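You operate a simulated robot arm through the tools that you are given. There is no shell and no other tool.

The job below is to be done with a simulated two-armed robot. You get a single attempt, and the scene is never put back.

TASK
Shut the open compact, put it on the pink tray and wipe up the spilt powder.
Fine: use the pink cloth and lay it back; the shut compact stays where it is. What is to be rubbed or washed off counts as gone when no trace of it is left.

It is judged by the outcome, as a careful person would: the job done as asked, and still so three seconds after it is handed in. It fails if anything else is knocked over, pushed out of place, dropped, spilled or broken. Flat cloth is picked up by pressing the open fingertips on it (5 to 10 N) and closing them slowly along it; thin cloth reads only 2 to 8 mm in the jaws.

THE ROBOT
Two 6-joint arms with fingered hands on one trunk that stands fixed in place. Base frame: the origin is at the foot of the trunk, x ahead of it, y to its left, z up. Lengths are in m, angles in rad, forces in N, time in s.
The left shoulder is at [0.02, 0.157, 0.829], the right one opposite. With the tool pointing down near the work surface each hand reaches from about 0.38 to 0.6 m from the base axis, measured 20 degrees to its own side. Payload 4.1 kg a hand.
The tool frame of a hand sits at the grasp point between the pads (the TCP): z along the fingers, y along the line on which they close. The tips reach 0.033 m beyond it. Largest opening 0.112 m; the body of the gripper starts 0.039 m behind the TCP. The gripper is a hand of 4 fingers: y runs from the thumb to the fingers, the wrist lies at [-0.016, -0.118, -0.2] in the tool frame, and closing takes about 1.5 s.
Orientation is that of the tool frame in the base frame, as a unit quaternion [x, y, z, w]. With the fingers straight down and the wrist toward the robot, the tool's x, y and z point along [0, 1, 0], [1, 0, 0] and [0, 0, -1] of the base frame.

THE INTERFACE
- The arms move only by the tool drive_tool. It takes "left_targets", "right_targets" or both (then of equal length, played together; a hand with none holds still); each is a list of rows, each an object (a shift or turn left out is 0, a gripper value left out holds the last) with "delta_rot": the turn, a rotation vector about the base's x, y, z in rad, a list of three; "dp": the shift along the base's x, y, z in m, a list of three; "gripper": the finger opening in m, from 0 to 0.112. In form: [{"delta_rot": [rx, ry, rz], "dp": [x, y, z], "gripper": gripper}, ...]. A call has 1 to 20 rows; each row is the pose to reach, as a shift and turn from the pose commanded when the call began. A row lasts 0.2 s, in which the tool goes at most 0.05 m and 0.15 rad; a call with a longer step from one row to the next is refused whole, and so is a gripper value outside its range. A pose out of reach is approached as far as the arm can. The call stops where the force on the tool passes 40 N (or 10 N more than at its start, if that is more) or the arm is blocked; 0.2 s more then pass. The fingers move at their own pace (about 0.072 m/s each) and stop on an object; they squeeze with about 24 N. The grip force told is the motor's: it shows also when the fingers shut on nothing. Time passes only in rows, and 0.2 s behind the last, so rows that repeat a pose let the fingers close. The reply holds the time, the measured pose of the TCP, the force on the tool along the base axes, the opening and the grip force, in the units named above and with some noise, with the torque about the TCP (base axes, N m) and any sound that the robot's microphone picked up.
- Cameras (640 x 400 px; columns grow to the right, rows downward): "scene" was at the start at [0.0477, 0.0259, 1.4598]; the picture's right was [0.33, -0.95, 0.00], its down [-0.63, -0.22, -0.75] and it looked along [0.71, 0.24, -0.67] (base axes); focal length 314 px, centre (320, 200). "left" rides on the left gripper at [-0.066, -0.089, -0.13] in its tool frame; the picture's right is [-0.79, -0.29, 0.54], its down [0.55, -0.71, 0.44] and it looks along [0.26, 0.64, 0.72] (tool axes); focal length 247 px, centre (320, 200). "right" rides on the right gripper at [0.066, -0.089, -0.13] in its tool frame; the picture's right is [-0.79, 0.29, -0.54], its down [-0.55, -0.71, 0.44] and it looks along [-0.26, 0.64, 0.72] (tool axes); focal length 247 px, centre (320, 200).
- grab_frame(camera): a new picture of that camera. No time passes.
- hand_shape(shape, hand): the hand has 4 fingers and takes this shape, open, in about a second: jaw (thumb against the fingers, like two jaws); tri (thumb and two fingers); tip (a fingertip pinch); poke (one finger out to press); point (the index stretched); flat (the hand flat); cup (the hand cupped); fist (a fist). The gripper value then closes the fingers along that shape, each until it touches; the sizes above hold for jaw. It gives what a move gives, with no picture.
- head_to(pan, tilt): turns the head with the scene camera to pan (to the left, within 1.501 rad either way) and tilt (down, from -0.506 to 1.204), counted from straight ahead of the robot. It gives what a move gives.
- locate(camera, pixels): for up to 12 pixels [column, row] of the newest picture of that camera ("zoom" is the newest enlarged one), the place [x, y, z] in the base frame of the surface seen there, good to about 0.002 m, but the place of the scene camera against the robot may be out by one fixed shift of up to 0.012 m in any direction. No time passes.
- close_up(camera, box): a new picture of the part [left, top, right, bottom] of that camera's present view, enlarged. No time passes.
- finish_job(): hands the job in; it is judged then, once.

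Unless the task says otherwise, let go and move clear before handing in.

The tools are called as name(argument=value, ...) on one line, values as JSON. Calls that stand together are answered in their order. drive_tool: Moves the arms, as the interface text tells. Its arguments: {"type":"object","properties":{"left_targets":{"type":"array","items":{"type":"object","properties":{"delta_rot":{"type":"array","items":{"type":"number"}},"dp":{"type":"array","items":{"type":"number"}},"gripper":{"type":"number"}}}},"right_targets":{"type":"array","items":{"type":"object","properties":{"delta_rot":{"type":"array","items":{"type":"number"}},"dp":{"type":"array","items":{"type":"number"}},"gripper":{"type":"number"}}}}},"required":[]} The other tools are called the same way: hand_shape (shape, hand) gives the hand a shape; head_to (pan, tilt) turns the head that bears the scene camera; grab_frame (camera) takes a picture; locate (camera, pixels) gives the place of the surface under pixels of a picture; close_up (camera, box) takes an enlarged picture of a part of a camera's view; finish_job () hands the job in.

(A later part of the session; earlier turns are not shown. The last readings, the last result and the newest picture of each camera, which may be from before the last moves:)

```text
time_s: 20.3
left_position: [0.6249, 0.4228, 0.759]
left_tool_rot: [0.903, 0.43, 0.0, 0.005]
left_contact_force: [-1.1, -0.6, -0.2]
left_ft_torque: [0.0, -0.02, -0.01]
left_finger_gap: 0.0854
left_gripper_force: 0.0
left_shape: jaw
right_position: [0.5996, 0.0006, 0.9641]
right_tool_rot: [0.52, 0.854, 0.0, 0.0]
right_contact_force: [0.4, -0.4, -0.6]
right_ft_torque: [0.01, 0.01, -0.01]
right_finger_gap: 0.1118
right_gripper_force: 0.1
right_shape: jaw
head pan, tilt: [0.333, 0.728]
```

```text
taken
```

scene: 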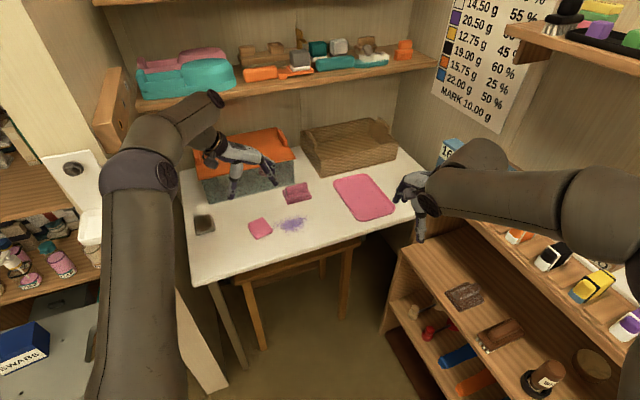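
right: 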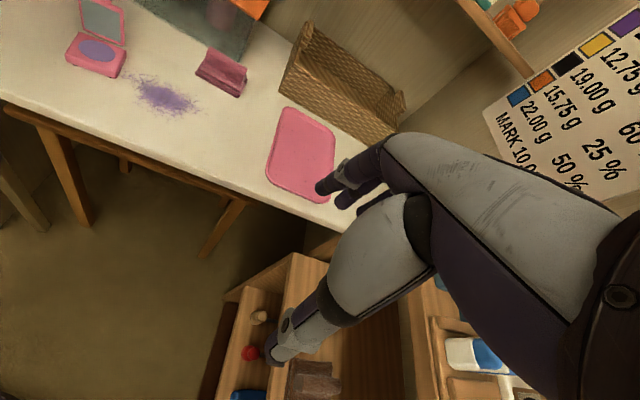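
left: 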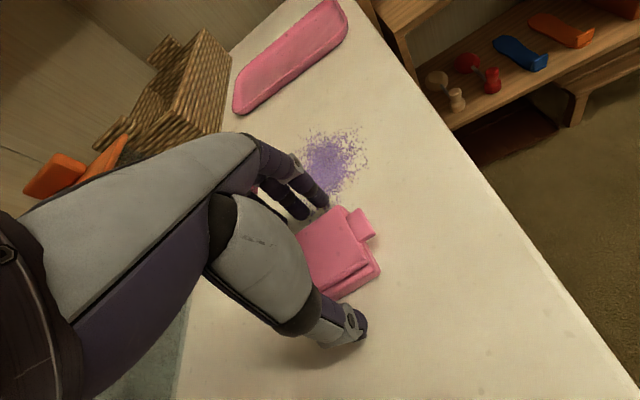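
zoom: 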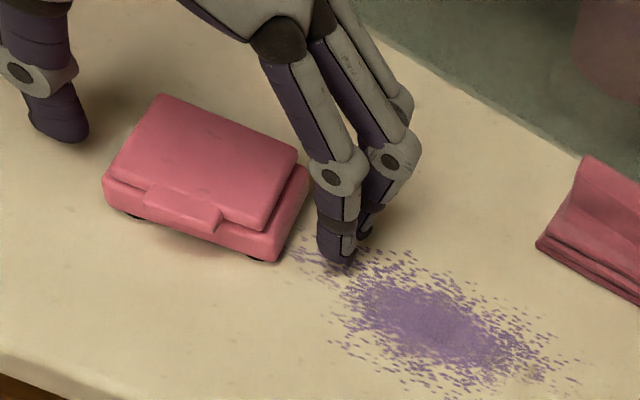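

The fingers and thumb are beside the compact in the right zoom at (345,240) and (60,120). I'll close gradually on its sides.

drive_tool(left_targets=[{"gripper": 0.078}, {"gripper": 0.07}, {"gripper": 0.064}, {"gripper": 0.058}, {"gripper": 0.053}, {"gripper": 0.048}, {"gripper": 0.042}, {"gripper": 0.04}, {"gripper": 0.04}])

close_up(camera="right", box=[40, 0, 220, 120])

grab_frame(camera="left")

```text
time_s: 22.3
left_position: [0.6245, 0.4227, 0.7583]
left_tool_rot: [0.903, 0.43, 0.0, 0.006]
left_contact_force: [-0.3, 0.1, -0.8]
left_ft_torque: [-0.01, -0.02, 0.05]
left_finger_gap: 0.0544
left_gripper_force: 24.2
left_shape: jaw
right_position: [0.5982, -0.0001, 0.9652]
right_tool_rot: [0.519, 0.854, 0.001, 0.0]
right_contact_force: [-0.1, -0.1, 1.0]
right_ft_torque: [-0.01, 0.0, 0.01]
right_finger_gap: 0.1118
right_gripper_force: 0.2
right_shape: jaw
head pan, tilt: [0.333, 0.728]
```

```text
3.33 times, centred on (130, 60) of right
```

zoom: 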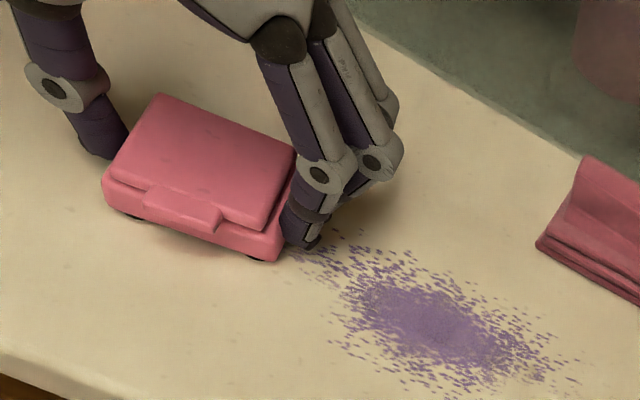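

```text
taken
```

left: 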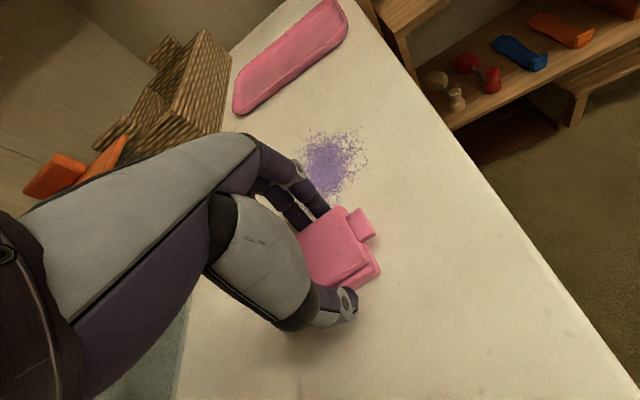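

The grip stopped at 0.0544 m with 24 N, which matches the compact's width. I'll lift it slowly.

drive_tool(left_targets=[{"dp": [0, 0, 0.008]}, {"dp": [0, 0, 0.02]}, {"dp": [0, 0, 0.04]}, {"dp": [0, 0, 0.07]}, {"dp": [0, 0, 0.1]}, {"dp": [0, 0, 0.1]}])

grab_frame(camera="right")

grab_frame(camera="left")

close_up(camera="scene", box=[180, 140, 420, 260])

```text
time_s: 23.7
left_position: [0.6216, 0.4236, 0.8561]
left_tool_rot: [0.903, 0.429, 0.0, 0.006]
left_contact_force: [-0.9, 0.7, -0.9]
left_ft_torque: [-0.03, 0.0, -0.01]
left_finger_gap: 0.0545
left_gripper_force: 23.8
left_shape: jaw
right_position: [0.5997, 0.0011, 0.9644]
right_tool_rot: [0.52, 0.854, -0.001, 0.0]
right_contact_force: [0.5, -0.3, 0.1]
right_ft_torque: [-0.03, 0.02, 0.01]
right_finger_gap: 0.1115
right_gripper_force: 0.0
right_shape: jaw
head pan, tilt: [0.333, 0.728]
```

```text
taken
```

right: 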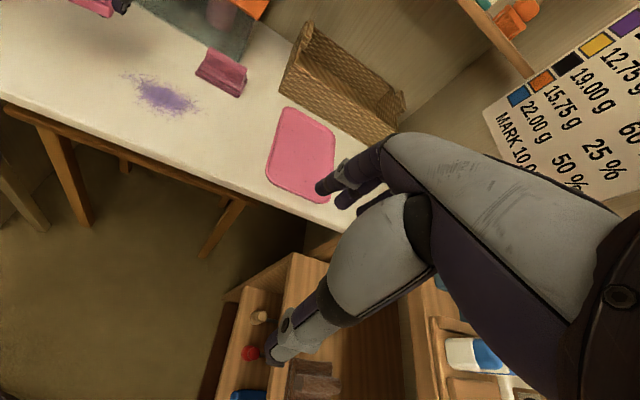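

```text
taken
```

left: 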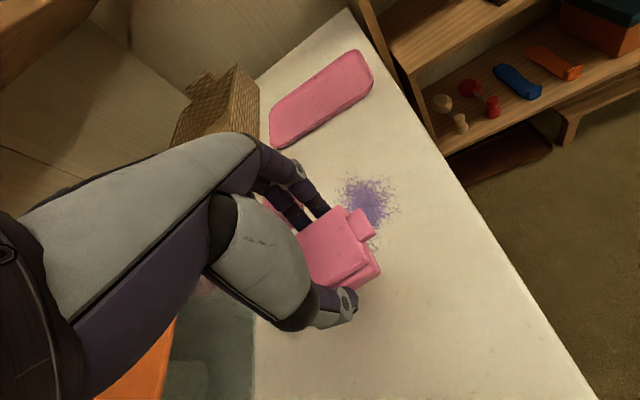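

```text
2.67 times, centred on (300, 200) of scene
```

zoom: 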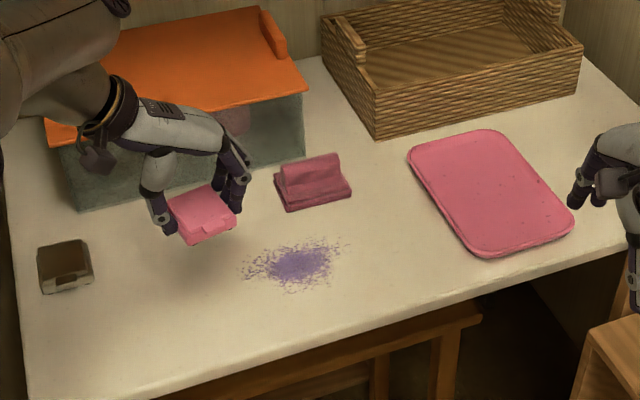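

The compact is lifted and still shut in the scene zoom at (203,213). Before crossing to the tray I want the right hand out of the way, so I'll check what lies around it.

locate(camera="scene", pixels=[[405, 255], [450, 230], [510, 235], [470, 295], [590, 285], [385, 330], [452, 155], [415, 200], [430, 215], [480, 160], [600, 220], [540, 380]])

locate(camera="right", pixels=[[300, 155], [287, 108], [332, 130], [268, 178], [325, 198], [290, 270], [250, 330], [240, 300], [420, 310], [400, 100], [330, 20], [310, 190]])

```text
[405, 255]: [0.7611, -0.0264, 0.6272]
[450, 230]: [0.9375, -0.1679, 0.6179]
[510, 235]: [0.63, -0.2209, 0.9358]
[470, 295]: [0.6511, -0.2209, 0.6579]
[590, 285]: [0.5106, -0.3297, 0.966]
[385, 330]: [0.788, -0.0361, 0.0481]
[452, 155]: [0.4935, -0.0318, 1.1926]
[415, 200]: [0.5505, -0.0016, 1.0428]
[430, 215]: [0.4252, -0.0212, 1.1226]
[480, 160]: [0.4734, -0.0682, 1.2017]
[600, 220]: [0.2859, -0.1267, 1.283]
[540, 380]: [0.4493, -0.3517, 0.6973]
```

```text
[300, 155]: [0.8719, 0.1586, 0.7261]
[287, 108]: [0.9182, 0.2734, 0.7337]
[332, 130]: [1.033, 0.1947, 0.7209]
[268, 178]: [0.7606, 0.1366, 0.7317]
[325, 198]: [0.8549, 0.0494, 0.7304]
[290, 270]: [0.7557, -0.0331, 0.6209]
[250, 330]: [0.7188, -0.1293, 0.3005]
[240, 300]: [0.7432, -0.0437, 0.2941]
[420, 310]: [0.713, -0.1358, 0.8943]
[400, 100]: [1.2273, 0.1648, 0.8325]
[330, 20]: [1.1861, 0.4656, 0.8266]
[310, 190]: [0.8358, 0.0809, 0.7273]
```

The tray floor reads about z 0.727 with its near edge around (0.81,0.09), and the compact will fit at (0.848,0.135). First I'll pull the right hand back and up to clear the left arm's path.

drive_tool(right_targets=[{"dp": [-0.03, -0.01, 0.015]}, {"dp": [-0.06, -0.02, 0.03]}, {"dp": [-0.09, -0.03, 0.04]}, {"dp": [-0.11, -0.04, 0.04]}, {"dp": [-0.11, -0.04, 0.04]}])

grab_frame(camera="right")

```text
time_s: 24.9
left_position: [0.6233, 0.4232, 0.8571]
left_tool_rot: [0.903, 0.43, 0.0, 0.006]
left_contact_force: [-0.5, 0.6, -1.5]
left_ft_torque: [0.01, 0.01, 0.02]
left_finger_gap: 0.0543
left_gripper_force: 23.6
left_shape: jaw
right_position: [0.4886, -0.0386, 1.0064]
right_tool_rot: [0.519, 0.855, -0.001, 0.0]
right_contact_force: [0.7, -0.2, -0.4]
right_ft_torque: [0.01, -0.02, 0.0]
right_finger_gap: 0.1117
right_gripper_force: 0.0
right_shape: jaw
head pan, tilt: [0.333, 0.728]
```

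```text
taken
```

right: 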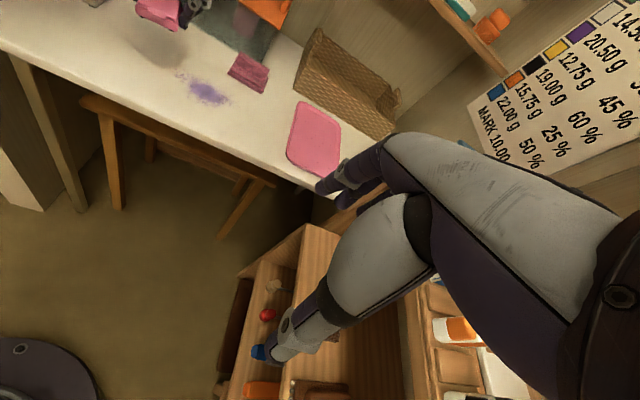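

The right hand is back at (0.489,-0.039,1.006) and still sees the tray at (315,140). Now I'll carry the compact over to the tray, staying above the cloth and powder, with a slight yaw for reach.

drive_tool(left_targets=[{"dp": [0.0188, -0.024, 0.0], "delta_rot": [0, 0, 0.03]}, {"dp": [0.0376, -0.048, 0.0], "delta_rot": [0, 0, 0.06]}, {"dp": [0.0565, -0.072, 0.0], "delta_rot": [0, 0, 0.09]}, {"dp": [0.0753, -0.096, 0.0], "delta_rot": [0, 0, 0.12]}, {"dp": [0.0941, -0.12, 0.0], "delta_rot": [0, 0, 0.15]}, {"dp": [0.113, -0.144, -0.004], "delta_rot": [0, 0, 0.18]}, {"dp": [0.1318, -0.168, -0.008], "delta_rot": [0, 0, 0.21]}, {"dp": [0.1506, -0.192, -0.012], "delta_rot": [0, 0, 0.24]}, {"dp": [0.1694, -0.216, -0.016], "delta_rot": [0, 0, 0.27]}, {"dp": [0.1883, -0.24, -0.02], "delta_rot": [0, 0, 0.3]}, {"dp": [0.2071, -0.264, -0.024], "delta_rot": [0, 0, 0.33]}, {"dp": [0.2245, -0.288, -0.028], "delta_rot": [0, 0, 0.35]}, {"dp": [0.2245, -0.288, -0.028], "delta_rot": [0, 0, 0.35]}, {"dp": [0.2245, -0.288, -0.028], "delta_rot": [0, 0, 0.35]}])

grab_frame(camera="right")

grab_frame(camera="left")

grab_frame(camera="scene")

```text
time_s: 27.9
left_position: [0.7878, 0.1351, 0.8258]
left_tool_rot: [0.813, 0.582, 0.0, 0.006]
left_contact_force: [-0.4, 0.3, -1.0]
left_ft_torque: [0.01, 0.03, 0.0]
left_finger_gap: 0.0542
left_gripper_force: 24.4
left_shape: jaw
left hand out of reach, approached as far as the arm can: row 8, 9, 10, 11, 12, 13, 14
right_position: [0.4895, -0.038, 1.0053]
right_tool_rot: [0.519, 0.855, 0.0, 0.0]
right_contact_force: [0.1, -0.5, 0.0]
right_ft_torque: [-0.01, -0.02, 0.01]
right_finger_gap: 0.1117
right_gripper_force: 0.0
right_shape: jaw
head pan, tilt: [0.333, 0.728]
```

```text
taken
```

right: 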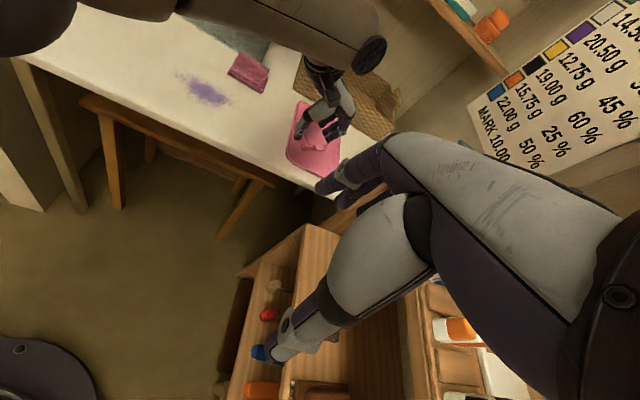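

```text
taken
```

left: 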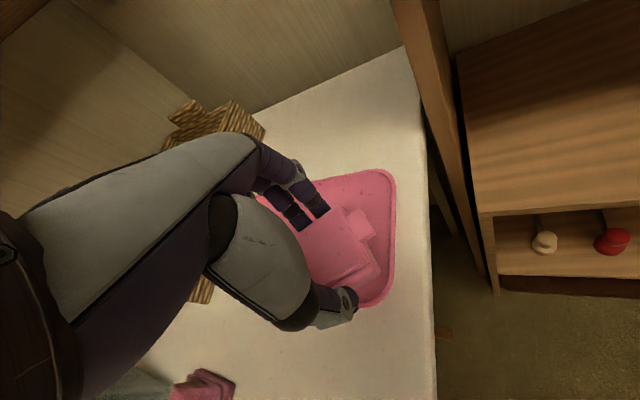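

```text
taken
```

scene: 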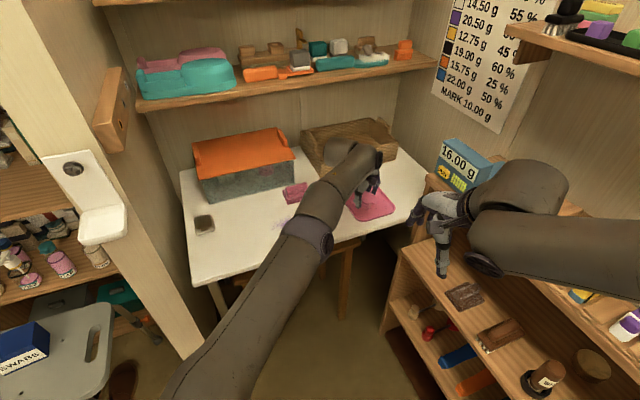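

The left hand hit its reach limit at (0.788,0.135,0.826), about 6 cm short of my target with the tool straight down. I'll look at where the arm lies in the scene picture to understand the limit.

locate(camera="scene", pixels=[[200, 380], [250, 310], [290, 260], [312, 232], [328, 200], [345, 165], [368, 158], [378, 158], [366, 185], [372, 192], [378, 182], [360, 140]])

close_up(camera="scene", box=[270, 120, 430, 250])

close_up(camera="right", box=[240, 50, 400, 200])

```text
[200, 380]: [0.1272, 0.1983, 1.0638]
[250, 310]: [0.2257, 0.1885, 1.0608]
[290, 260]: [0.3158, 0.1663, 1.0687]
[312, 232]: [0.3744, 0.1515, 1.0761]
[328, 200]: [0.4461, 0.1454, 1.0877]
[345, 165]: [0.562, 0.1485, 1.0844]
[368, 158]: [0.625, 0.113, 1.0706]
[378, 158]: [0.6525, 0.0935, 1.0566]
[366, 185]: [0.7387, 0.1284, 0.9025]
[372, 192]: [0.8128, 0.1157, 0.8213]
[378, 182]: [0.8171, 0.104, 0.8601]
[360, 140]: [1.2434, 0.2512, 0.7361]
```

```text
3.08 times, centred on (350, 185) of scene
```

zoom: 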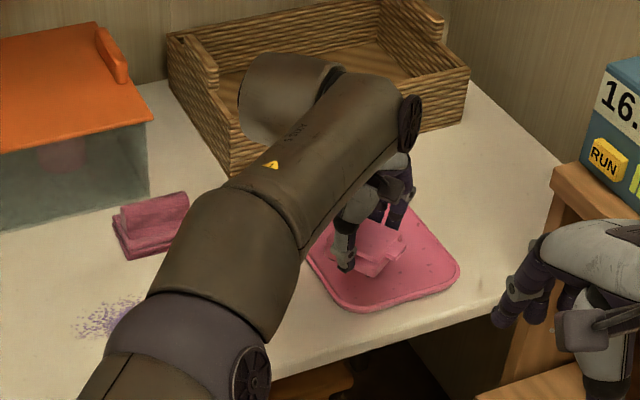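

```text
2.67 times, centred on (320, 125) of right
```

zoom: 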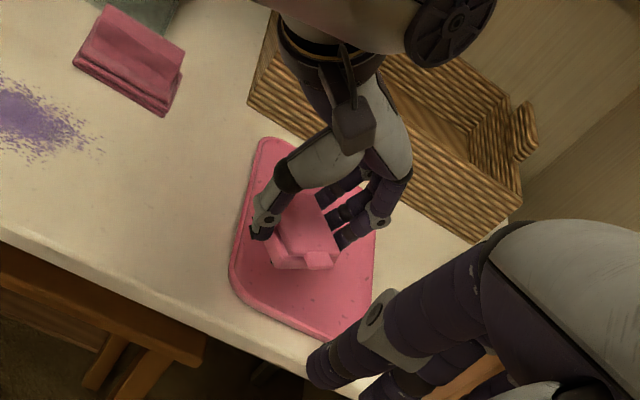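

The arm is stretched straight out at its limit, so tool-down can't reach the tray interior. Leaning the hand about its grip axis should add reach and still keep the compact flat, so I'll set the compact down on free table near (0.715,0.25) and re-grip it that way.

drive_tool(left_targets=[{"dp": [-0.01, 0.016, 0.0], "delta_rot": [0, 0, 0.135]}, {"dp": [-0.02, 0.032, 0.0], "delta_rot": [0, 0, 0.27]}, {"dp": [-0.03, 0.048, 0.0], "delta_rot": [0, 0, 0.405]}, {"dp": [-0.04, 0.064, 0.0], "delta_rot": [0, 0, 0.54]}, {"dp": [-0.05, 0.08, 0.0], "delta_rot": [0, 0, 0.675]}, {"dp": [-0.06, 0.096, 0.0], "delta_rot": [0, 0, 0.81]}, {"dp": [-0.07, 0.11, 0.0], "delta_rot": [0, 0, 0.945]}, {"dp": [-0.073, 0.115, 0.0], "delta_rot": [0, 0, 1.08]}, {"dp": [-0.073, 0.115, -0.01], "delta_rot": [0, 0, 1.08]}, {"dp": [-0.073, 0.115, -0.03], "delta_rot": [0, 0, 1.08]}, {"dp": [-0.073, 0.115, -0.045], "delta_rot": [0, 0, 1.08]}, {"dp": [-0.073, 0.115, -0.045], "delta_rot": [0, 0, 1.08]}])

grab_frame(camera="right")

grab_frame(camera="left")

grab_frame(camera="scene")

```text
time_s: 30.5
left_position: [0.7121, 0.2522, 0.7827]
left_tool_rot: [0.401, 0.916, 0.005, 0.005]
left_contact_force: [0.1, 0.2, -1.1]
left_ft_torque: [-0.03, 0.05, 0.03]
left_finger_gap: 0.0543
left_gripper_force: 23.5
left_shape: jaw
right_position: [0.4892, -0.0389, 1.0059]
right_tool_rot: [0.519, 0.855, -0.001, 0.001]
right_contact_force: [0.3, 0.4, 0.4]
right_ft_torque: [0.01, 0.02, -0.01]
right_finger_gap: 0.1117
right_gripper_force: 0.0
right_shape: jaw
head pan, tilt: [0.333, 0.728]
```

```text
taken
```

right: 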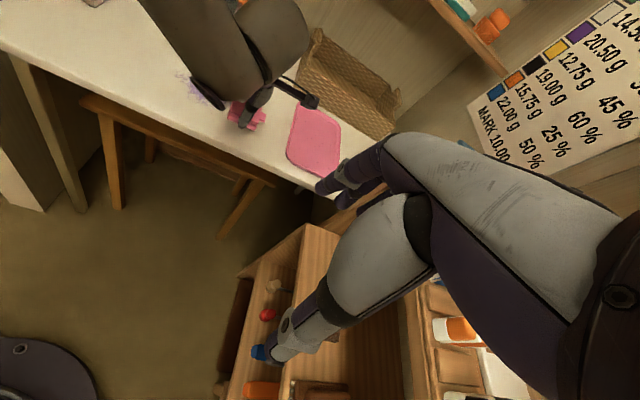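

```text
taken
```

left: 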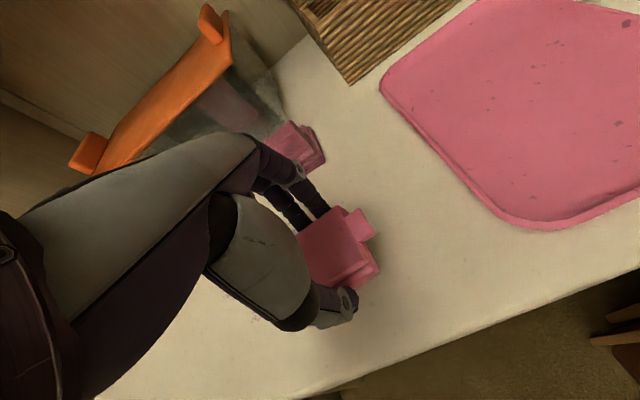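

```text
taken
```

scene: 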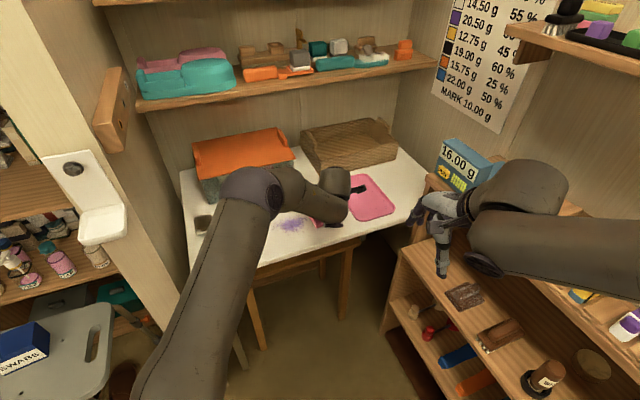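

The compact is held level at (0.712,0.252), just clear of the cloth. I'll shift it a few cm further from the powder and set it down gently.

drive_tool(left_targets=[{"dp": [0.007, -0.015, 0.0]}, {"dp": [0.013, -0.03, 0.0]}, {"dp": [0.013, -0.03, -0.01]}, {"dp": [0.013, -0.03, -0.018]}, {"dp": [0.013, -0.03, -0.022]}, {"dp": [0.013, -0.03, -0.0245]}, {"dp": [0.013, -0.03, -0.0245]}])

close_up(camera="left", box=[200, 150, 440, 350])

close_up(camera="right", box=[150, 50, 350, 180])

```text
time_s: 32.1
left_position: [0.7249, 0.222, 0.758]
left_tool_rot: [0.4, 0.916, 0.004, 0.005]
left_contact_force: [0.2, 0.1, 5.9]
left_ft_torque: [0.05, 0.0, -0.03]
left_finger_gap: 0.0542
left_gripper_force: 24.2
left_shape: jaw
right_position: [0.4904, -0.038, 1.0054]
right_tool_rot: [0.519, 0.854, 0.0, 0.0]
right_contact_force: [-0.2, 0.3, 0.0]
right_ft_torque: [-0.02, -0.02, 0.04]
right_finger_gap: 0.1115
right_gripper_force: 0.0
right_shape: jaw
head pan, tilt: [0.333, 0.728]
```

```text
2.00 times, centred on (320, 250) of left
```

zoom: 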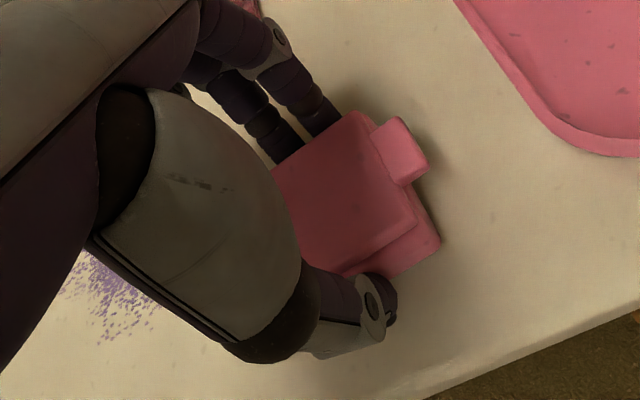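

```text
3.08 times, centred on (250, 115) of right
```

zoom: 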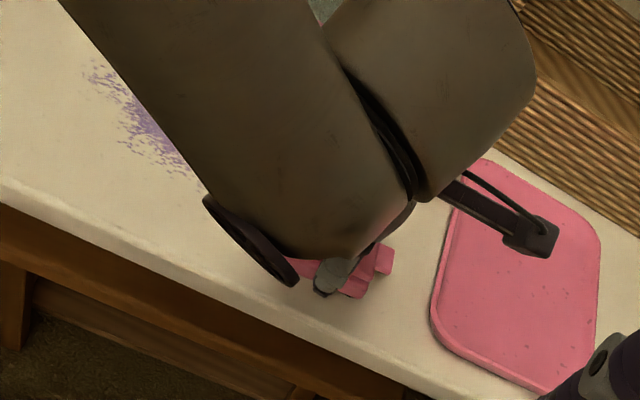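

A 5.9 N upward force shows the compact is resting on the table. I'll open gently and lift straight up.

drive_tool(left_targets=[{"gripper": 0.06}, {"gripper": 0.07}, {"gripper": 0.085}, {"gripper": 0.09}, {"dp": [0, 0, 0.03], "gripper": 0.09}, {"dp": [0, 0, 0.07], "gripper": 0.09}, {"dp": [0, 0, 0.11], "gripper": 0.09}, {"dp": [0, 0, 0.15], "gripper": 0.09}, {"dp": [0, 0, 0.15], "gripper": 0.09}])

grab_frame(camera="left")

grab_frame(camera="right")

```text
time_s: 34.1
left_position: [0.7229, 0.2225, 0.905]
left_tool_rot: [0.399, 0.917, 0.005, 0.004]
left_contact_force: [0.2, 0.3, -0.4]
left_ft_torque: [-0.03, 0.0, -0.01]
left_finger_gap: 0.0898
left_gripper_force: 0.1
left_shape: jaw
right_position: [0.4903, -0.0387, 1.0062]
right_tool_rot: [0.52, 0.854, -0.001, 0.0]
right_contact_force: [1.0, 0.1, -0.1]
right_ft_torque: [-0.02, 0.03, -0.01]
right_finger_gap: 0.1116
right_gripper_force: 0.0
right_shape: jaw
head pan, tilt: [0.333, 0.728]
```

```text
taken
```

left: 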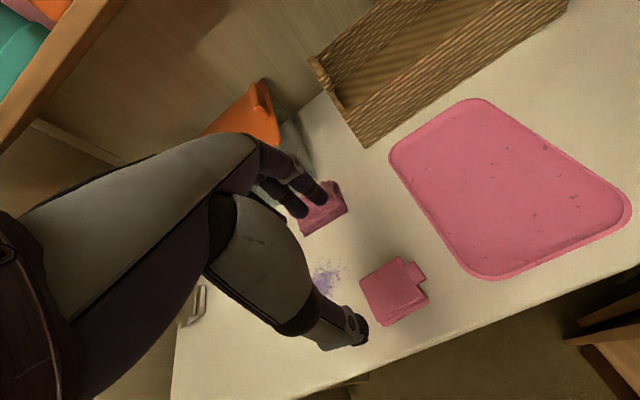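

```text
taken
```

right: 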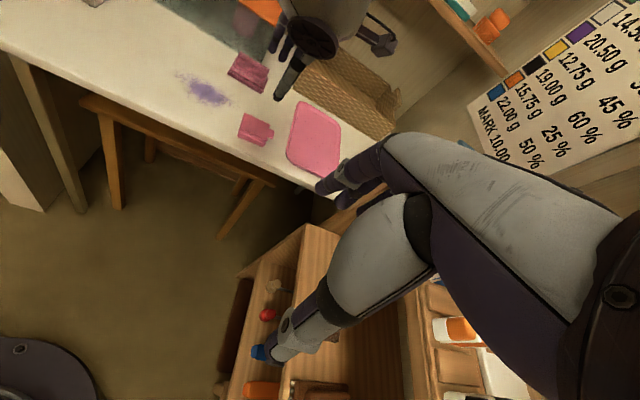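

The compact stands shut on the table at (395,290) in the left picture, and the tray is fully visible. I'll measure both precisely.

locate(camera="left", pixels=[[391, 155], [478, 278], [628, 205], [490, 103], [480, 262], [500, 180], [470, 235], [408, 165], [360, 276], [398, 258], [428, 296], [380, 325]])

close_up(camera="left", box=[340, 80, 640, 340])

```text
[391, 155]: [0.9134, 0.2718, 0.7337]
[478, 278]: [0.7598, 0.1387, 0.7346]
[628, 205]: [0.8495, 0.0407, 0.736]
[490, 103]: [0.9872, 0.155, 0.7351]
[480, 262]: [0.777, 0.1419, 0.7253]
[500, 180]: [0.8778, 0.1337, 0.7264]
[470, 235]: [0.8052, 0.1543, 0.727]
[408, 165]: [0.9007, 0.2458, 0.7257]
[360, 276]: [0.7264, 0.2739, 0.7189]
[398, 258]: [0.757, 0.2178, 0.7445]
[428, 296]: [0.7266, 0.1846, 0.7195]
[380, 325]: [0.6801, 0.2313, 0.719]
```

```text
1.54 times, centred on (490, 210) of left
```

zoom: 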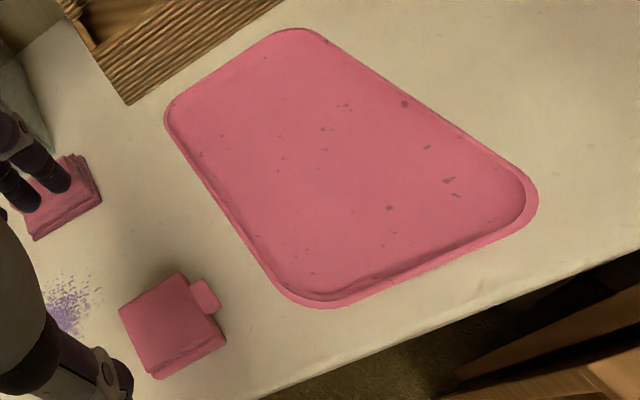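

The tray's near-left corner is (0.760,0.139) with a rim of about 8 mm, so the compact will fit squarely at about (0.8275,0.136). I'll test the leaned-hand reach in free air first, with the hand empty.

drive_tool(left_targets=[{"dp": [0, 0, 0.0], "delta_rot": [-0.103, -0.095, 0]}, {"dp": [0, 0, 0.0], "delta_rot": [-0.206, -0.19, 0]}, {"dp": [0, 0, 0.0], "delta_rot": [-0.309, -0.285, 0]}, {"dp": [0, 0, 0.0], "delta_rot": [-0.412, -0.38, 0]}, {"dp": [0, 0, 0.0], "delta_rot": [-0.515, -0.475, 0]}, {"dp": [0, 0, 0.0], "delta_rot": [-0.624, -0.576, 0]}, {"dp": [0, 0, 0.0], "delta_rot": [-0.624, -0.576, 0]}])

grab_frame(camera="scene")

grab_frame(camera="left")

```text
time_s: 35.7
left_position: [0.7274, 0.2405, 0.905]
left_tool_rot: [0.374, 0.879, -0.162, 0.249]
left_contact_force: [0.3, -0.5, -0.2]
left_ft_torque: [-0.02, 0.01, -0.03]
left_finger_gap: 0.0899
left_gripper_force: 0.0
left_shape: jaw
left hand out of reach, approached as far as the arm can: row 5, 6
right_position: [0.4893, -0.0397, 1.0048]
right_tool_rot: [0.52, 0.854, 0.0, 0.0]
right_contact_force: [0.1, -0.1, -0.3]
right_ft_torque: [0.01, 0.01, -0.01]
right_finger_gap: 0.1118
right_gripper_force: 0.1
right_shape: jaw
head pan, tilt: [0.333, 0.728]
```

```text
taken
```

scene: 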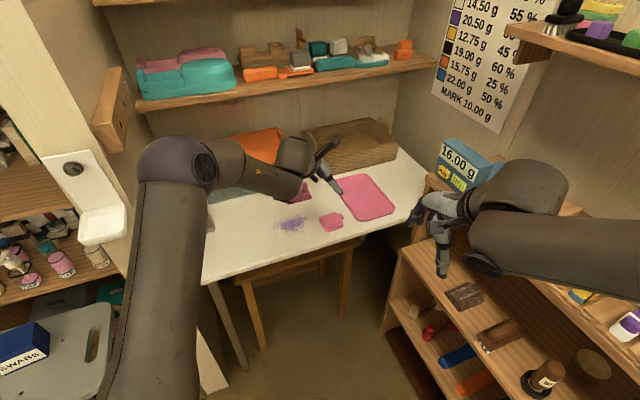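

```text
taken
```

left: 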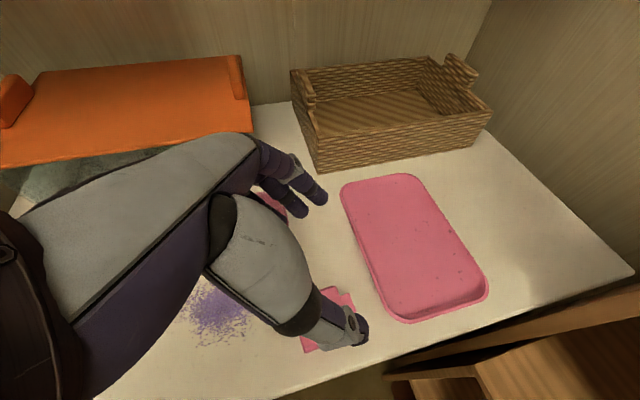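

The lean toward the tray stopped at about 34°, even though the arm isn't stretched, so that direction is joint-limited. I'll measure the arm links in the scene to understand the geometry.

locate(camera="scene", pixels=[[150, 380], [165, 280], [175, 200], [185, 165], [205, 170], [240, 160], [270, 178], [295, 165], [310, 165], [325, 175], [290, 190], [335, 188]])

close_up(camera="scene", box=[100, 110, 400, 300])

```text
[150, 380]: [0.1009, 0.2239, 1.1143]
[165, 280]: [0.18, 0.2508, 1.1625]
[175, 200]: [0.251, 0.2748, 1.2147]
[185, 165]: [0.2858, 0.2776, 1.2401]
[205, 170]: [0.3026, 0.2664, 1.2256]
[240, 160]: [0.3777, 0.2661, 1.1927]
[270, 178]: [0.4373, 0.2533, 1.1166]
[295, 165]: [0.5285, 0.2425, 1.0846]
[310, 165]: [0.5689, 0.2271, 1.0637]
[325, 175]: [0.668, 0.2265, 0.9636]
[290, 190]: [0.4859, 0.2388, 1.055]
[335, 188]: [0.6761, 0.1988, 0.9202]
```

```text
2.11 times, centred on (250, 205) of scene
```

zoom: 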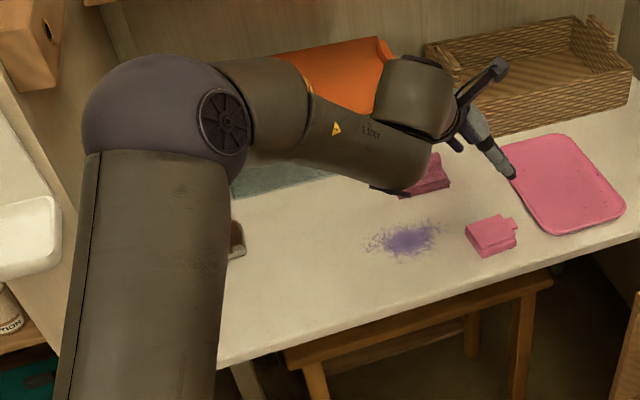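

The arm is a planar elbow-up type, so the limit I hit is in the wrist. I'll straighten the hand again, then try the mirrored lean (hand from the near side, fingers pointing toward the far end of the tray).

drive_tool(left_targets=[{"dp": [0, -0.004, 0.005], "delta_rot": [0.1, 0.066, -0.0036]}, {"dp": [0, -0.008, 0.01], "delta_rot": [0.2, 0.132, -0.0071]}, {"dp": [0, -0.012, 0.015], "delta_rot": [0.301, 0.198, -0.0107]}, {"dp": [0, -0.016, 0.02], "delta_rot": [0.401, 0.264, -0.0142]}, {"dp": [0, -0.02, 0.025], "delta_rot": [0.5017, 0.3304, -0.0178]}, {"dp": [0, -0.02, 0.025], "delta_rot": [0.5017, 0.3304, -0.0178]}])

```text
time_s: 37.1
left_position: [0.7243, 0.2023, 0.9334]
left_tool_rot: [0.421, 0.897, -0.01, 0.136]
left_contact_force: [-0.6, 0.3, 0.8]
left_ft_torque: [-0.03, 0.0, 0.0]
left_finger_gap: 0.0896
left_gripper_force: 0.0
left_shape: jaw
left hand out of reach, approached as far as the arm can: row 1
right_position: [0.489, -0.0391, 1.0047]
right_tool_rot: [0.519, 0.855, 0.0, 0.0]
right_contact_force: [-0.1, -0.3, 0.3]
right_ft_torque: [-0.01, 0.01, -0.04]
right_finger_gap: 0.1116
right_gripper_force: 0.0
right_shape: jaw
head pan, tilt: [0.333, 0.728]
```

The hand still has about 0.28 rad of residual tilt. I'll remove it exactly before the next test.

drive_tool(left_targets=[{"dp": [0, 0, 0.0], "delta_rot": [0.064, 0.121, 0.027]}, {"dp": [0, 0, 0.0], "delta_rot": [0.1276, 0.242, 0.0544]}, {"dp": [0, 0, 0.0], "delta_rot": [0.1276, 0.242, 0.0544]}])

```text
time_s: 37.9
left_position: [0.7243, 0.2014, 0.9326]
left_tool_rot: [0.4, 0.916, -0.001, 0.0]
left_contact_force: [-0.2, 0.4, -0.9]
left_ft_torque: [0.02, 0.0, -0.01]
left_finger_gap: 0.0898
left_gripper_force: 0.0
left_shape: jaw
right_position: [0.4897, -0.0378, 1.0076]
right_tool_rot: [0.519, 0.855, 0.0, 0.0]
right_contact_force: [0.7, 0.3, 0.2]
right_ft_torque: [-0.02, 0.03, 0.01]
right_finger_gap: 0.1118
right_gripper_force: 0.0
right_shape: jaw
head pan, tilt: [0.333, 0.728]
```

The hand is upright again at (0.724,0.201,0.933). Now I'll yaw it so the closing line follows the tray's near edge.

drive_tool(left_targets=[{"delta_rot": [0, 0, -0.14]}, {"delta_rot": [0, 0, -0.28]}, {"delta_rot": [0, 0, -0.42]}, {"delta_rot": [0, 0, -0.56]}, {"delta_rot": [0, 0, -0.7]}, {"delta_rot": [0, 0, -0.84]}, {"delta_rot": [0, 0, -0.98]}, {"delta_rot": [0, 0, -1.12]}, {"delta_rot": [0, 0, -1.26]}, {"delta_rot": [0, 0, -1.4]}, {"delta_rot": [0, 0, -1.52]}, {"delta_rot": [0, 0, -1.576]}, {"delta_rot": [0, 0, -1.576]}])

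```text
time_s: 40.7
left_position: [0.7215, 0.2024, 0.9306]
left_tool_rot: [0.932, 0.362, -0.002, 0.001]
left_contact_force: [0.3, 0.3, -0.3]
left_ft_torque: [-0.02, -0.01, -0.04]
left_finger_gap: 0.0899
left_gripper_force: 0.0
left_shape: jaw
right_position: [0.4886, -0.039, 1.0058]
right_tool_rot: [0.519, 0.855, 0.0, 0.0]
right_contact_force: [0.2, -0.9, 1.0]
right_ft_torque: [0.02, 0.03, 0.0]
right_finger_gap: 0.1118
right_gripper_force: 0.1
right_shape: jaw
head pan, tilt: [0.333, 0.728]
```

Yaw is set, with tool y along (0.675,-0.738). Now I'll lean about that axis so the fingers point toward the far end of the tray.

drive_tool(left_targets=[{"delta_rot": [0.091, -0.1, 0]}, {"delta_rot": [0.182, -0.199, 0]}, {"delta_rot": [0.273, -0.299, 0]}, {"delta_rot": [0.365, -0.399, 0]}, {"delta_rot": [0.456, -0.498, 0]}, {"delta_rot": [0.54, -0.59, 0]}, {"delta_rot": [0.54, -0.59, 0]}])

grab_frame(camera="scene")

grab_frame(camera="left")

```text
time_s: 42.3
left_position: [0.723, 0.2009, 0.9315]
left_tool_rot: [0.859, 0.336, 0.359, -0.14]
left_contact_force: [-0.6, -0.5, 0.1]
left_ft_torque: [0.02, -0.02, 0.0]
left_finger_gap: 0.09
left_gripper_force: 0.0
left_shape: jaw
left hand out of reach, approached as far as the arm can: row 4, 5, 6
right_position: [0.489, -0.0389, 1.0062]
right_tool_rot: [0.519, 0.855, 0.0, 0.001]
right_contact_force: [0.4, 0.1, -0.8]
right_ft_torque: [-0.04, -0.04, -0.02]
right_finger_gap: 0.1114
right_gripper_force: 0.0
right_shape: jaw
head pan, tilt: [0.333, 0.728]
```

```text
taken
```

scene: 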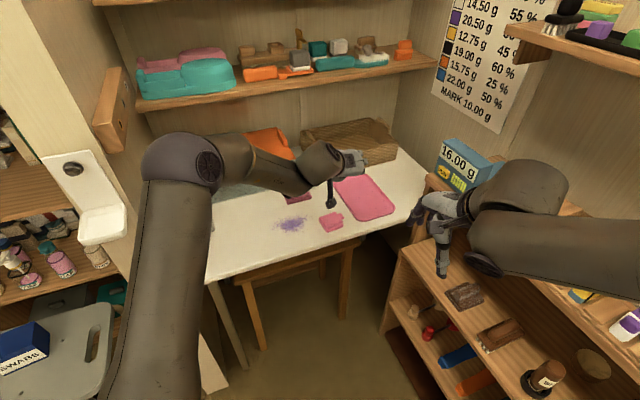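

```text
taken
```

left: 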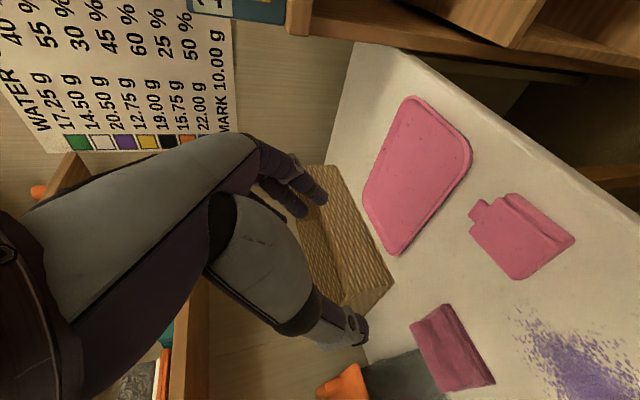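

The mirrored lean reached about 45° without trouble (tool z ≈ (0.52,0.48,-0.70)). Next I'll test how far this posture reaches over the tray, keeping well above it.

drive_tool(left_targets=[{"dp": [0.022, -0.014, 0.0]}, {"dp": [0.044, -0.027, 0.0]}, {"dp": [0.066, -0.041, -0.01]}, {"dp": [0.088, -0.054, -0.03]}, {"dp": [0.11, -0.068, -0.05]}, {"dp": [0.11, -0.068, -0.08]}, {"dp": [0.11, -0.068, -0.11]}, {"dp": [0.11, -0.068, -0.11]}, {"dp": [0.11, -0.068, -0.11]}])

grab_frame(camera="scene")

grab_frame(camera="right")

```text
time_s: 44.3
left_position: [0.8356, 0.1338, 0.8208]
left_tool_rot: [0.859, 0.333, 0.361, -0.141]
left_contact_force: [0.3, -0.7, 0.0]
left_ft_torque: [0.0, 0.03, 0.01]
left_finger_gap: 0.0896
left_gripper_force: 0.1
left_shape: jaw
right_position: [0.49, -0.037, 1.0052]
right_tool_rot: [0.52, 0.854, 0.0, 0.0]
right_contact_force: [0.5, -0.3, 0.2]
right_ft_torque: [0.01, 0.01, 0.04]
right_finger_gap: 0.1119
right_gripper_force: 0.0
right_shape: jaw
head pan, tilt: [0.333, 0.728]
```

```text
taken
```

scene: 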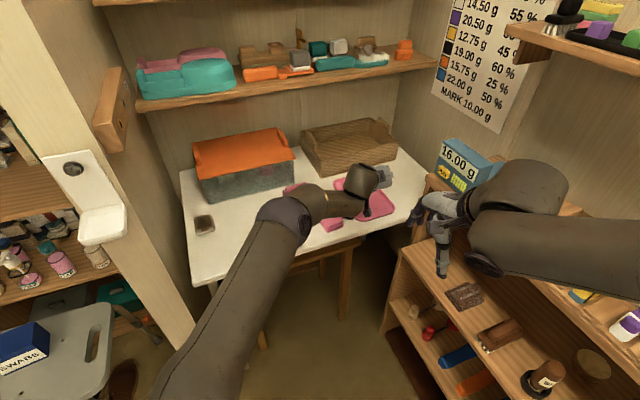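

```text
taken
```

right: 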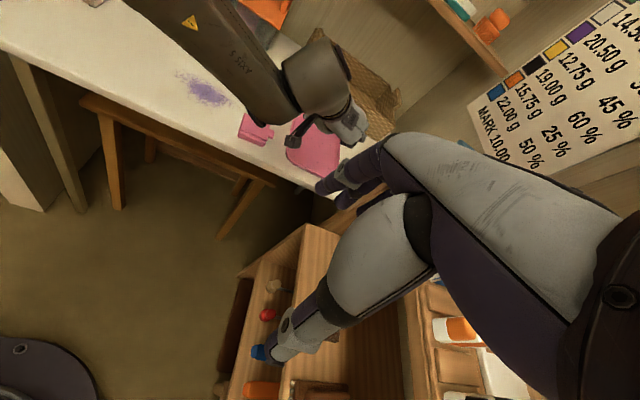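

The leaned posture reached (0.836,0.134,0.821) freely, so it will do for placing. The compact's gripped sides must match this yaw, so I'll go back, straighten the hand, then re-grip the compact tool-down and turn it 90° on the table.

drive_tool(left_targets=[{"dp": [0, 0, 0.03]}, {"dp": [-0.005, 0.004, 0.06]}, {"dp": [-0.027, 0.022, 0.09], "delta_rot": [-0.09, 0.098, 0]}, {"dp": [-0.049, 0.04, 0.11], "delta_rot": [-0.18, 0.197, 0]}, {"dp": [-0.07, 0.056, 0.11], "delta_rot": [-0.27, 0.295, 0]}, {"dp": [-0.09, 0.072, 0.11], "delta_rot": [-0.36, 0.393, 0]}, {"dp": [-0.111, 0.088, 0.11], "delta_rot": [-0.45, 0.492, 0]}, {"dp": [-0.111, 0.088, 0.11], "delta_rot": [-0.54, 0.59, 0]}, {"dp": [-0.111, 0.088, 0.11], "delta_rot": [-0.54, 0.59, 0]}])

```text
time_s: 46.3
left_position: [0.7192, 0.2235, 0.9292]
left_tool_rot: [0.932, 0.363, 0.002, -0.002]
left_contact_force: [0.1, 0.6, -0.3]
left_ft_torque: [0.03, 0.0, 0.02]
left_finger_gap: 0.0898
left_gripper_force: 0.0
left_shape: jaw
right_position: [0.49, -0.0384, 1.0057]
right_tool_rot: [0.52, 0.854, 0.0, 0.0]
right_contact_force: [-0.3, 0.2, -0.6]
right_ft_torque: [0.02, -0.04, -0.01]
right_finger_gap: 0.1119
right_gripper_force: 0.1
right_shape: jaw
head pan, tilt: [0.333, 0.728]
```

The hand is upright at (0.719,0.2235,0.929). I'll yaw back to match the compact's sides and hover above it.

drive_tool(left_targets=[{"delta_rot": [0, 0, 0.14]}, {"delta_rot": [0, 0, 0.28]}, {"delta_rot": [0, 0, 0.42]}, {"delta_rot": [0, 0, 0.56]}, {"delta_rot": [0, 0, 0.7]}, {"delta_rot": [0, 0, 0.84]}, {"delta_rot": [0, 0, 0.98]}, {"delta_rot": [0, 0, 1.12]}, {"delta_rot": [0, 0, 1.26]}, {"dp": [0.002, 0, 0], "delta_rot": [0, 0, 1.4]}, {"dp": [0.004, -0.001, 0], "delta_rot": [0, 0, 1.52]}, {"dp": [0.005, -0.0015, 0], "delta_rot": [0, 0, 1.576]}, {"dp": [0.005, -0.0015, 0], "delta_rot": [0, 0, 1.576]}])

grab_frame(camera="left")

```text
time_s: 49.1
left_position: [0.7284, 0.2204, 0.9315]
left_tool_rot: [0.399, 0.917, -0.001, 0.002]
left_contact_force: [0.4, -0.2, 0.7]
left_ft_torque: [0.0, 0.01, -0.01]
left_finger_gap: 0.0898
left_gripper_force: 0.1
left_shape: jaw
right_position: [0.4899, -0.0381, 1.0062]
right_tool_rot: [0.519, 0.855, 0.0, 0.0]
right_contact_force: [-0.2, 0.8, 0.2]
right_ft_torque: [-0.04, 0.01, 0.01]
right_finger_gap: 0.1117
right_gripper_force: 0.0
right_shape: jaw
head pan, tilt: [0.333, 0.728]
```

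```text
taken
```

left: 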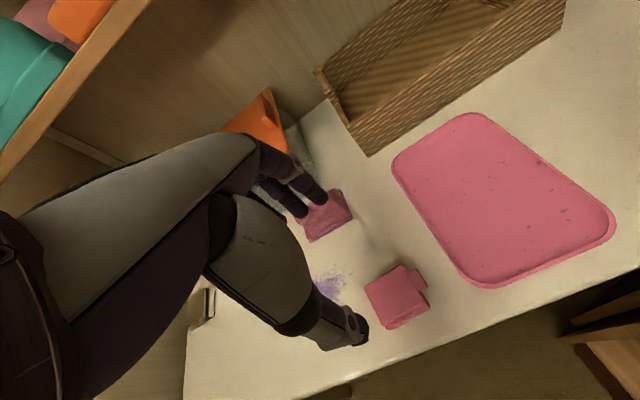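

close_up(camera="left", box=[350, 245, 450, 345])

locate(camera="left", pixels=[[368, 286], [402, 266], [420, 298], [386, 320], [394, 292], [428, 299], [385, 328], [365, 282], [426, 283], [412, 272]])

```text
4.00 times, centred on (400, 295) of left
```

zoom: 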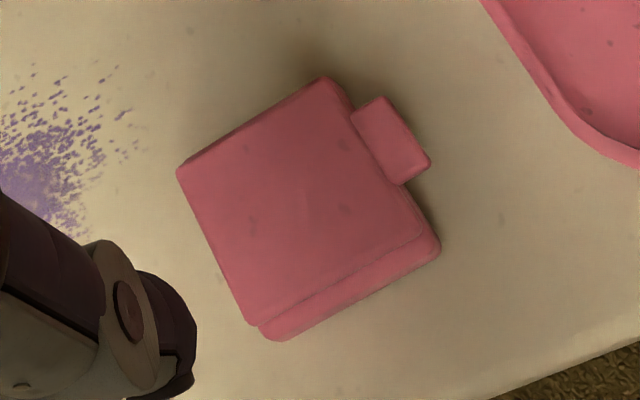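

```text
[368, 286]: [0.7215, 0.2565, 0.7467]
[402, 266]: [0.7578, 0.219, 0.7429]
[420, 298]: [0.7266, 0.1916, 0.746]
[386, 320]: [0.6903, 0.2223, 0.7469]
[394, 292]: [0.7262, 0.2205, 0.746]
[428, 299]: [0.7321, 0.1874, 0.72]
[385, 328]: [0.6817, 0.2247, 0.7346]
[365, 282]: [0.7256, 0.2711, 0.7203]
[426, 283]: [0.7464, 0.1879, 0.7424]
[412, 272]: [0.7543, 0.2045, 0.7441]
```

The lid corners give the compact centre as (0.724,0.222), unchanged. I'll lower over it and grip its sides again.

drive_tool(left_targets=[{"dp": [-0.002, 0.001, -0.04], "gripper": 0.085}, {"dp": [-0.003, 0.0015, -0.08], "gripper": 0.085}, {"dp": [-0.003, 0.0015, -0.12], "gripper": 0.085}, {"dp": [-0.003, 0.0015, -0.15], "gripper": 0.085}, {"dp": [-0.003, 0.0015, -0.165], "gripper": 0.085}, {"dp": [-0.003, 0.0015, -0.172], "gripper": 0.085}, {"dp": [-0.003, 0.0015, -0.172], "gripper": 0.07}, {"dp": [-0.003, 0.0015, -0.172], "gripper": 0.062}, {"dp": [-0.003, 0.0015, -0.172], "gripper": 0.056}, {"dp": [-0.003, 0.0015, -0.172], "gripper": 0.05}, {"dp": [-0.003, 0.0015, -0.172], "gripper": 0.042}, {"dp": [-0.003, 0.0015, -0.172], "gripper": 0.04}, {"dp": [-0.003, 0.0015, -0.172], "gripper": 0.04}])

close_up(camera="left", box=[200, 150, 440, 350])

```text
time_s: 51.9
left_position: [0.7256, 0.2228, 0.7579]
left_tool_rot: [0.4, 0.916, -0.001, 0.002]
left_contact_force: [-0.2, -0.9, 1.2]
left_ft_torque: [0.02, -0.01, -0.01]
left_finger_gap: 0.0545
left_gripper_force: 24.1
left_shape: jaw
right_position: [0.4901, -0.0387, 1.0047]
right_tool_rot: [0.519, 0.854, 0.0, 0.0]
right_contact_force: [0.7, 0.0, -0.2]
right_ft_torque: [0.01, -0.02, -0.01]
right_finger_gap: 0.1118
right_gripper_force: 0.0
right_shape: jaw
head pan, tilt: [0.333, 0.728]
```

```text
2.00 times, centred on (320, 250) of left
```

zoom: 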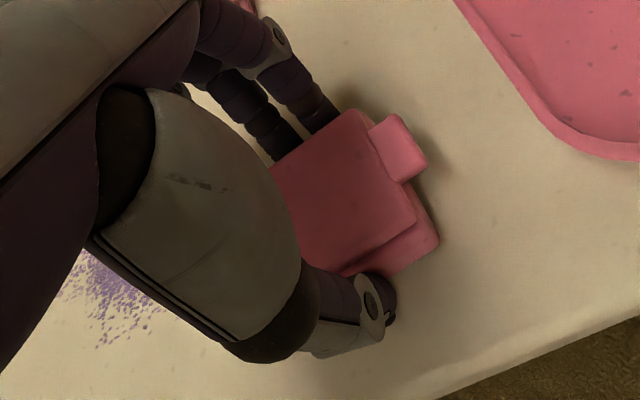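

Gripped again at 0.0545 m. I'll lift slightly, turn the compact -90°, and put it back down almost on the same spot.

drive_tool(left_targets=[{"dp": [0, 0, 0.015]}, {"dp": [0, 0, 0.045]}, {"dp": [0, 0, 0.05], "delta_rot": [0, 0, -0.14]}, {"dp": [0, 0, 0.05], "delta_rot": [0, 0, -0.28]}, {"dp": [0, 0, 0.05], "delta_rot": [0, 0, -0.42]}, {"dp": [0, 0, 0.05], "delta_rot": [0, 0, -0.56]}, {"dp": [0, 0, 0.05], "delta_rot": [0, 0, -0.7]}, {"dp": [0.002, -0.003, 0.05], "delta_rot": [0, 0, -0.84]}, {"dp": [0.004, -0.006, 0.05], "delta_rot": [0, 0, -0.98]}, {"dp": [0.005, -0.007, 0.05], "delta_rot": [0, 0, -1.12]}, {"dp": [0.005, -0.007, 0.05], "delta_rot": [0, 0, -1.26]}, {"dp": [0.005, -0.007, 0.05], "delta_rot": [0, 0, -1.4]}, {"dp": [0.005, -0.007, 0.05], "delta_rot": [0, 0, -1.52]}, {"dp": [0.005, -0.007, 0.05], "delta_rot": [0, 0, -1.576]}, {"dp": [0.005, -0.007, 0.05], "delta_rot": [0, 0, -1.576]}])

grab_frame(camera="left")

close_up(camera="scene", box=[240, 140, 420, 270])

```text
time_s: 55.1
left_position: [0.7297, 0.2157, 0.8106]
left_tool_rot: [0.932, 0.362, -0.001, 0.001]
left_contact_force: [-0.4, -0.2, -1.2]
left_ft_torque: [-0.03, -0.01, -0.04]
left_finger_gap: 0.0541
left_gripper_force: 24.3
left_shape: jaw
right_position: [0.4899, -0.0394, 1.0065]
right_tool_rot: [0.519, 0.855, 0.0, 0.0]
right_contact_force: [-1.0, -0.6, 0.0]
right_ft_torque: [-0.01, -0.02, -0.02]
right_finger_gap: 0.1118
right_gripper_force: 0.1
right_shape: jaw
head pan, tilt: [0.333, 0.728]
```

```text
taken
```

left: 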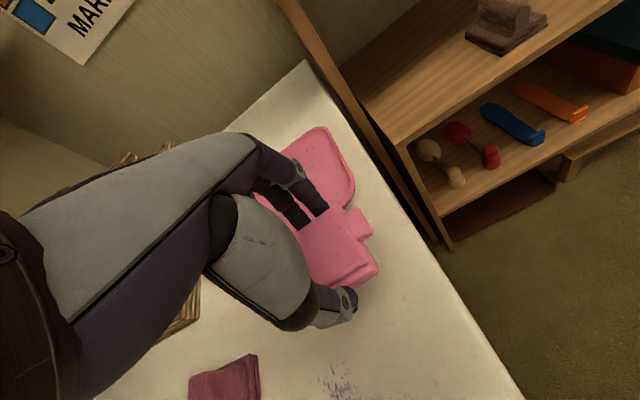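

```text
3.08 times, centred on (330, 205) of scene
```

zoom: 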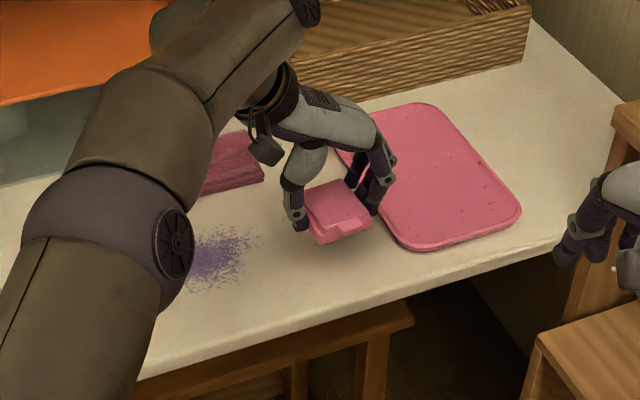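

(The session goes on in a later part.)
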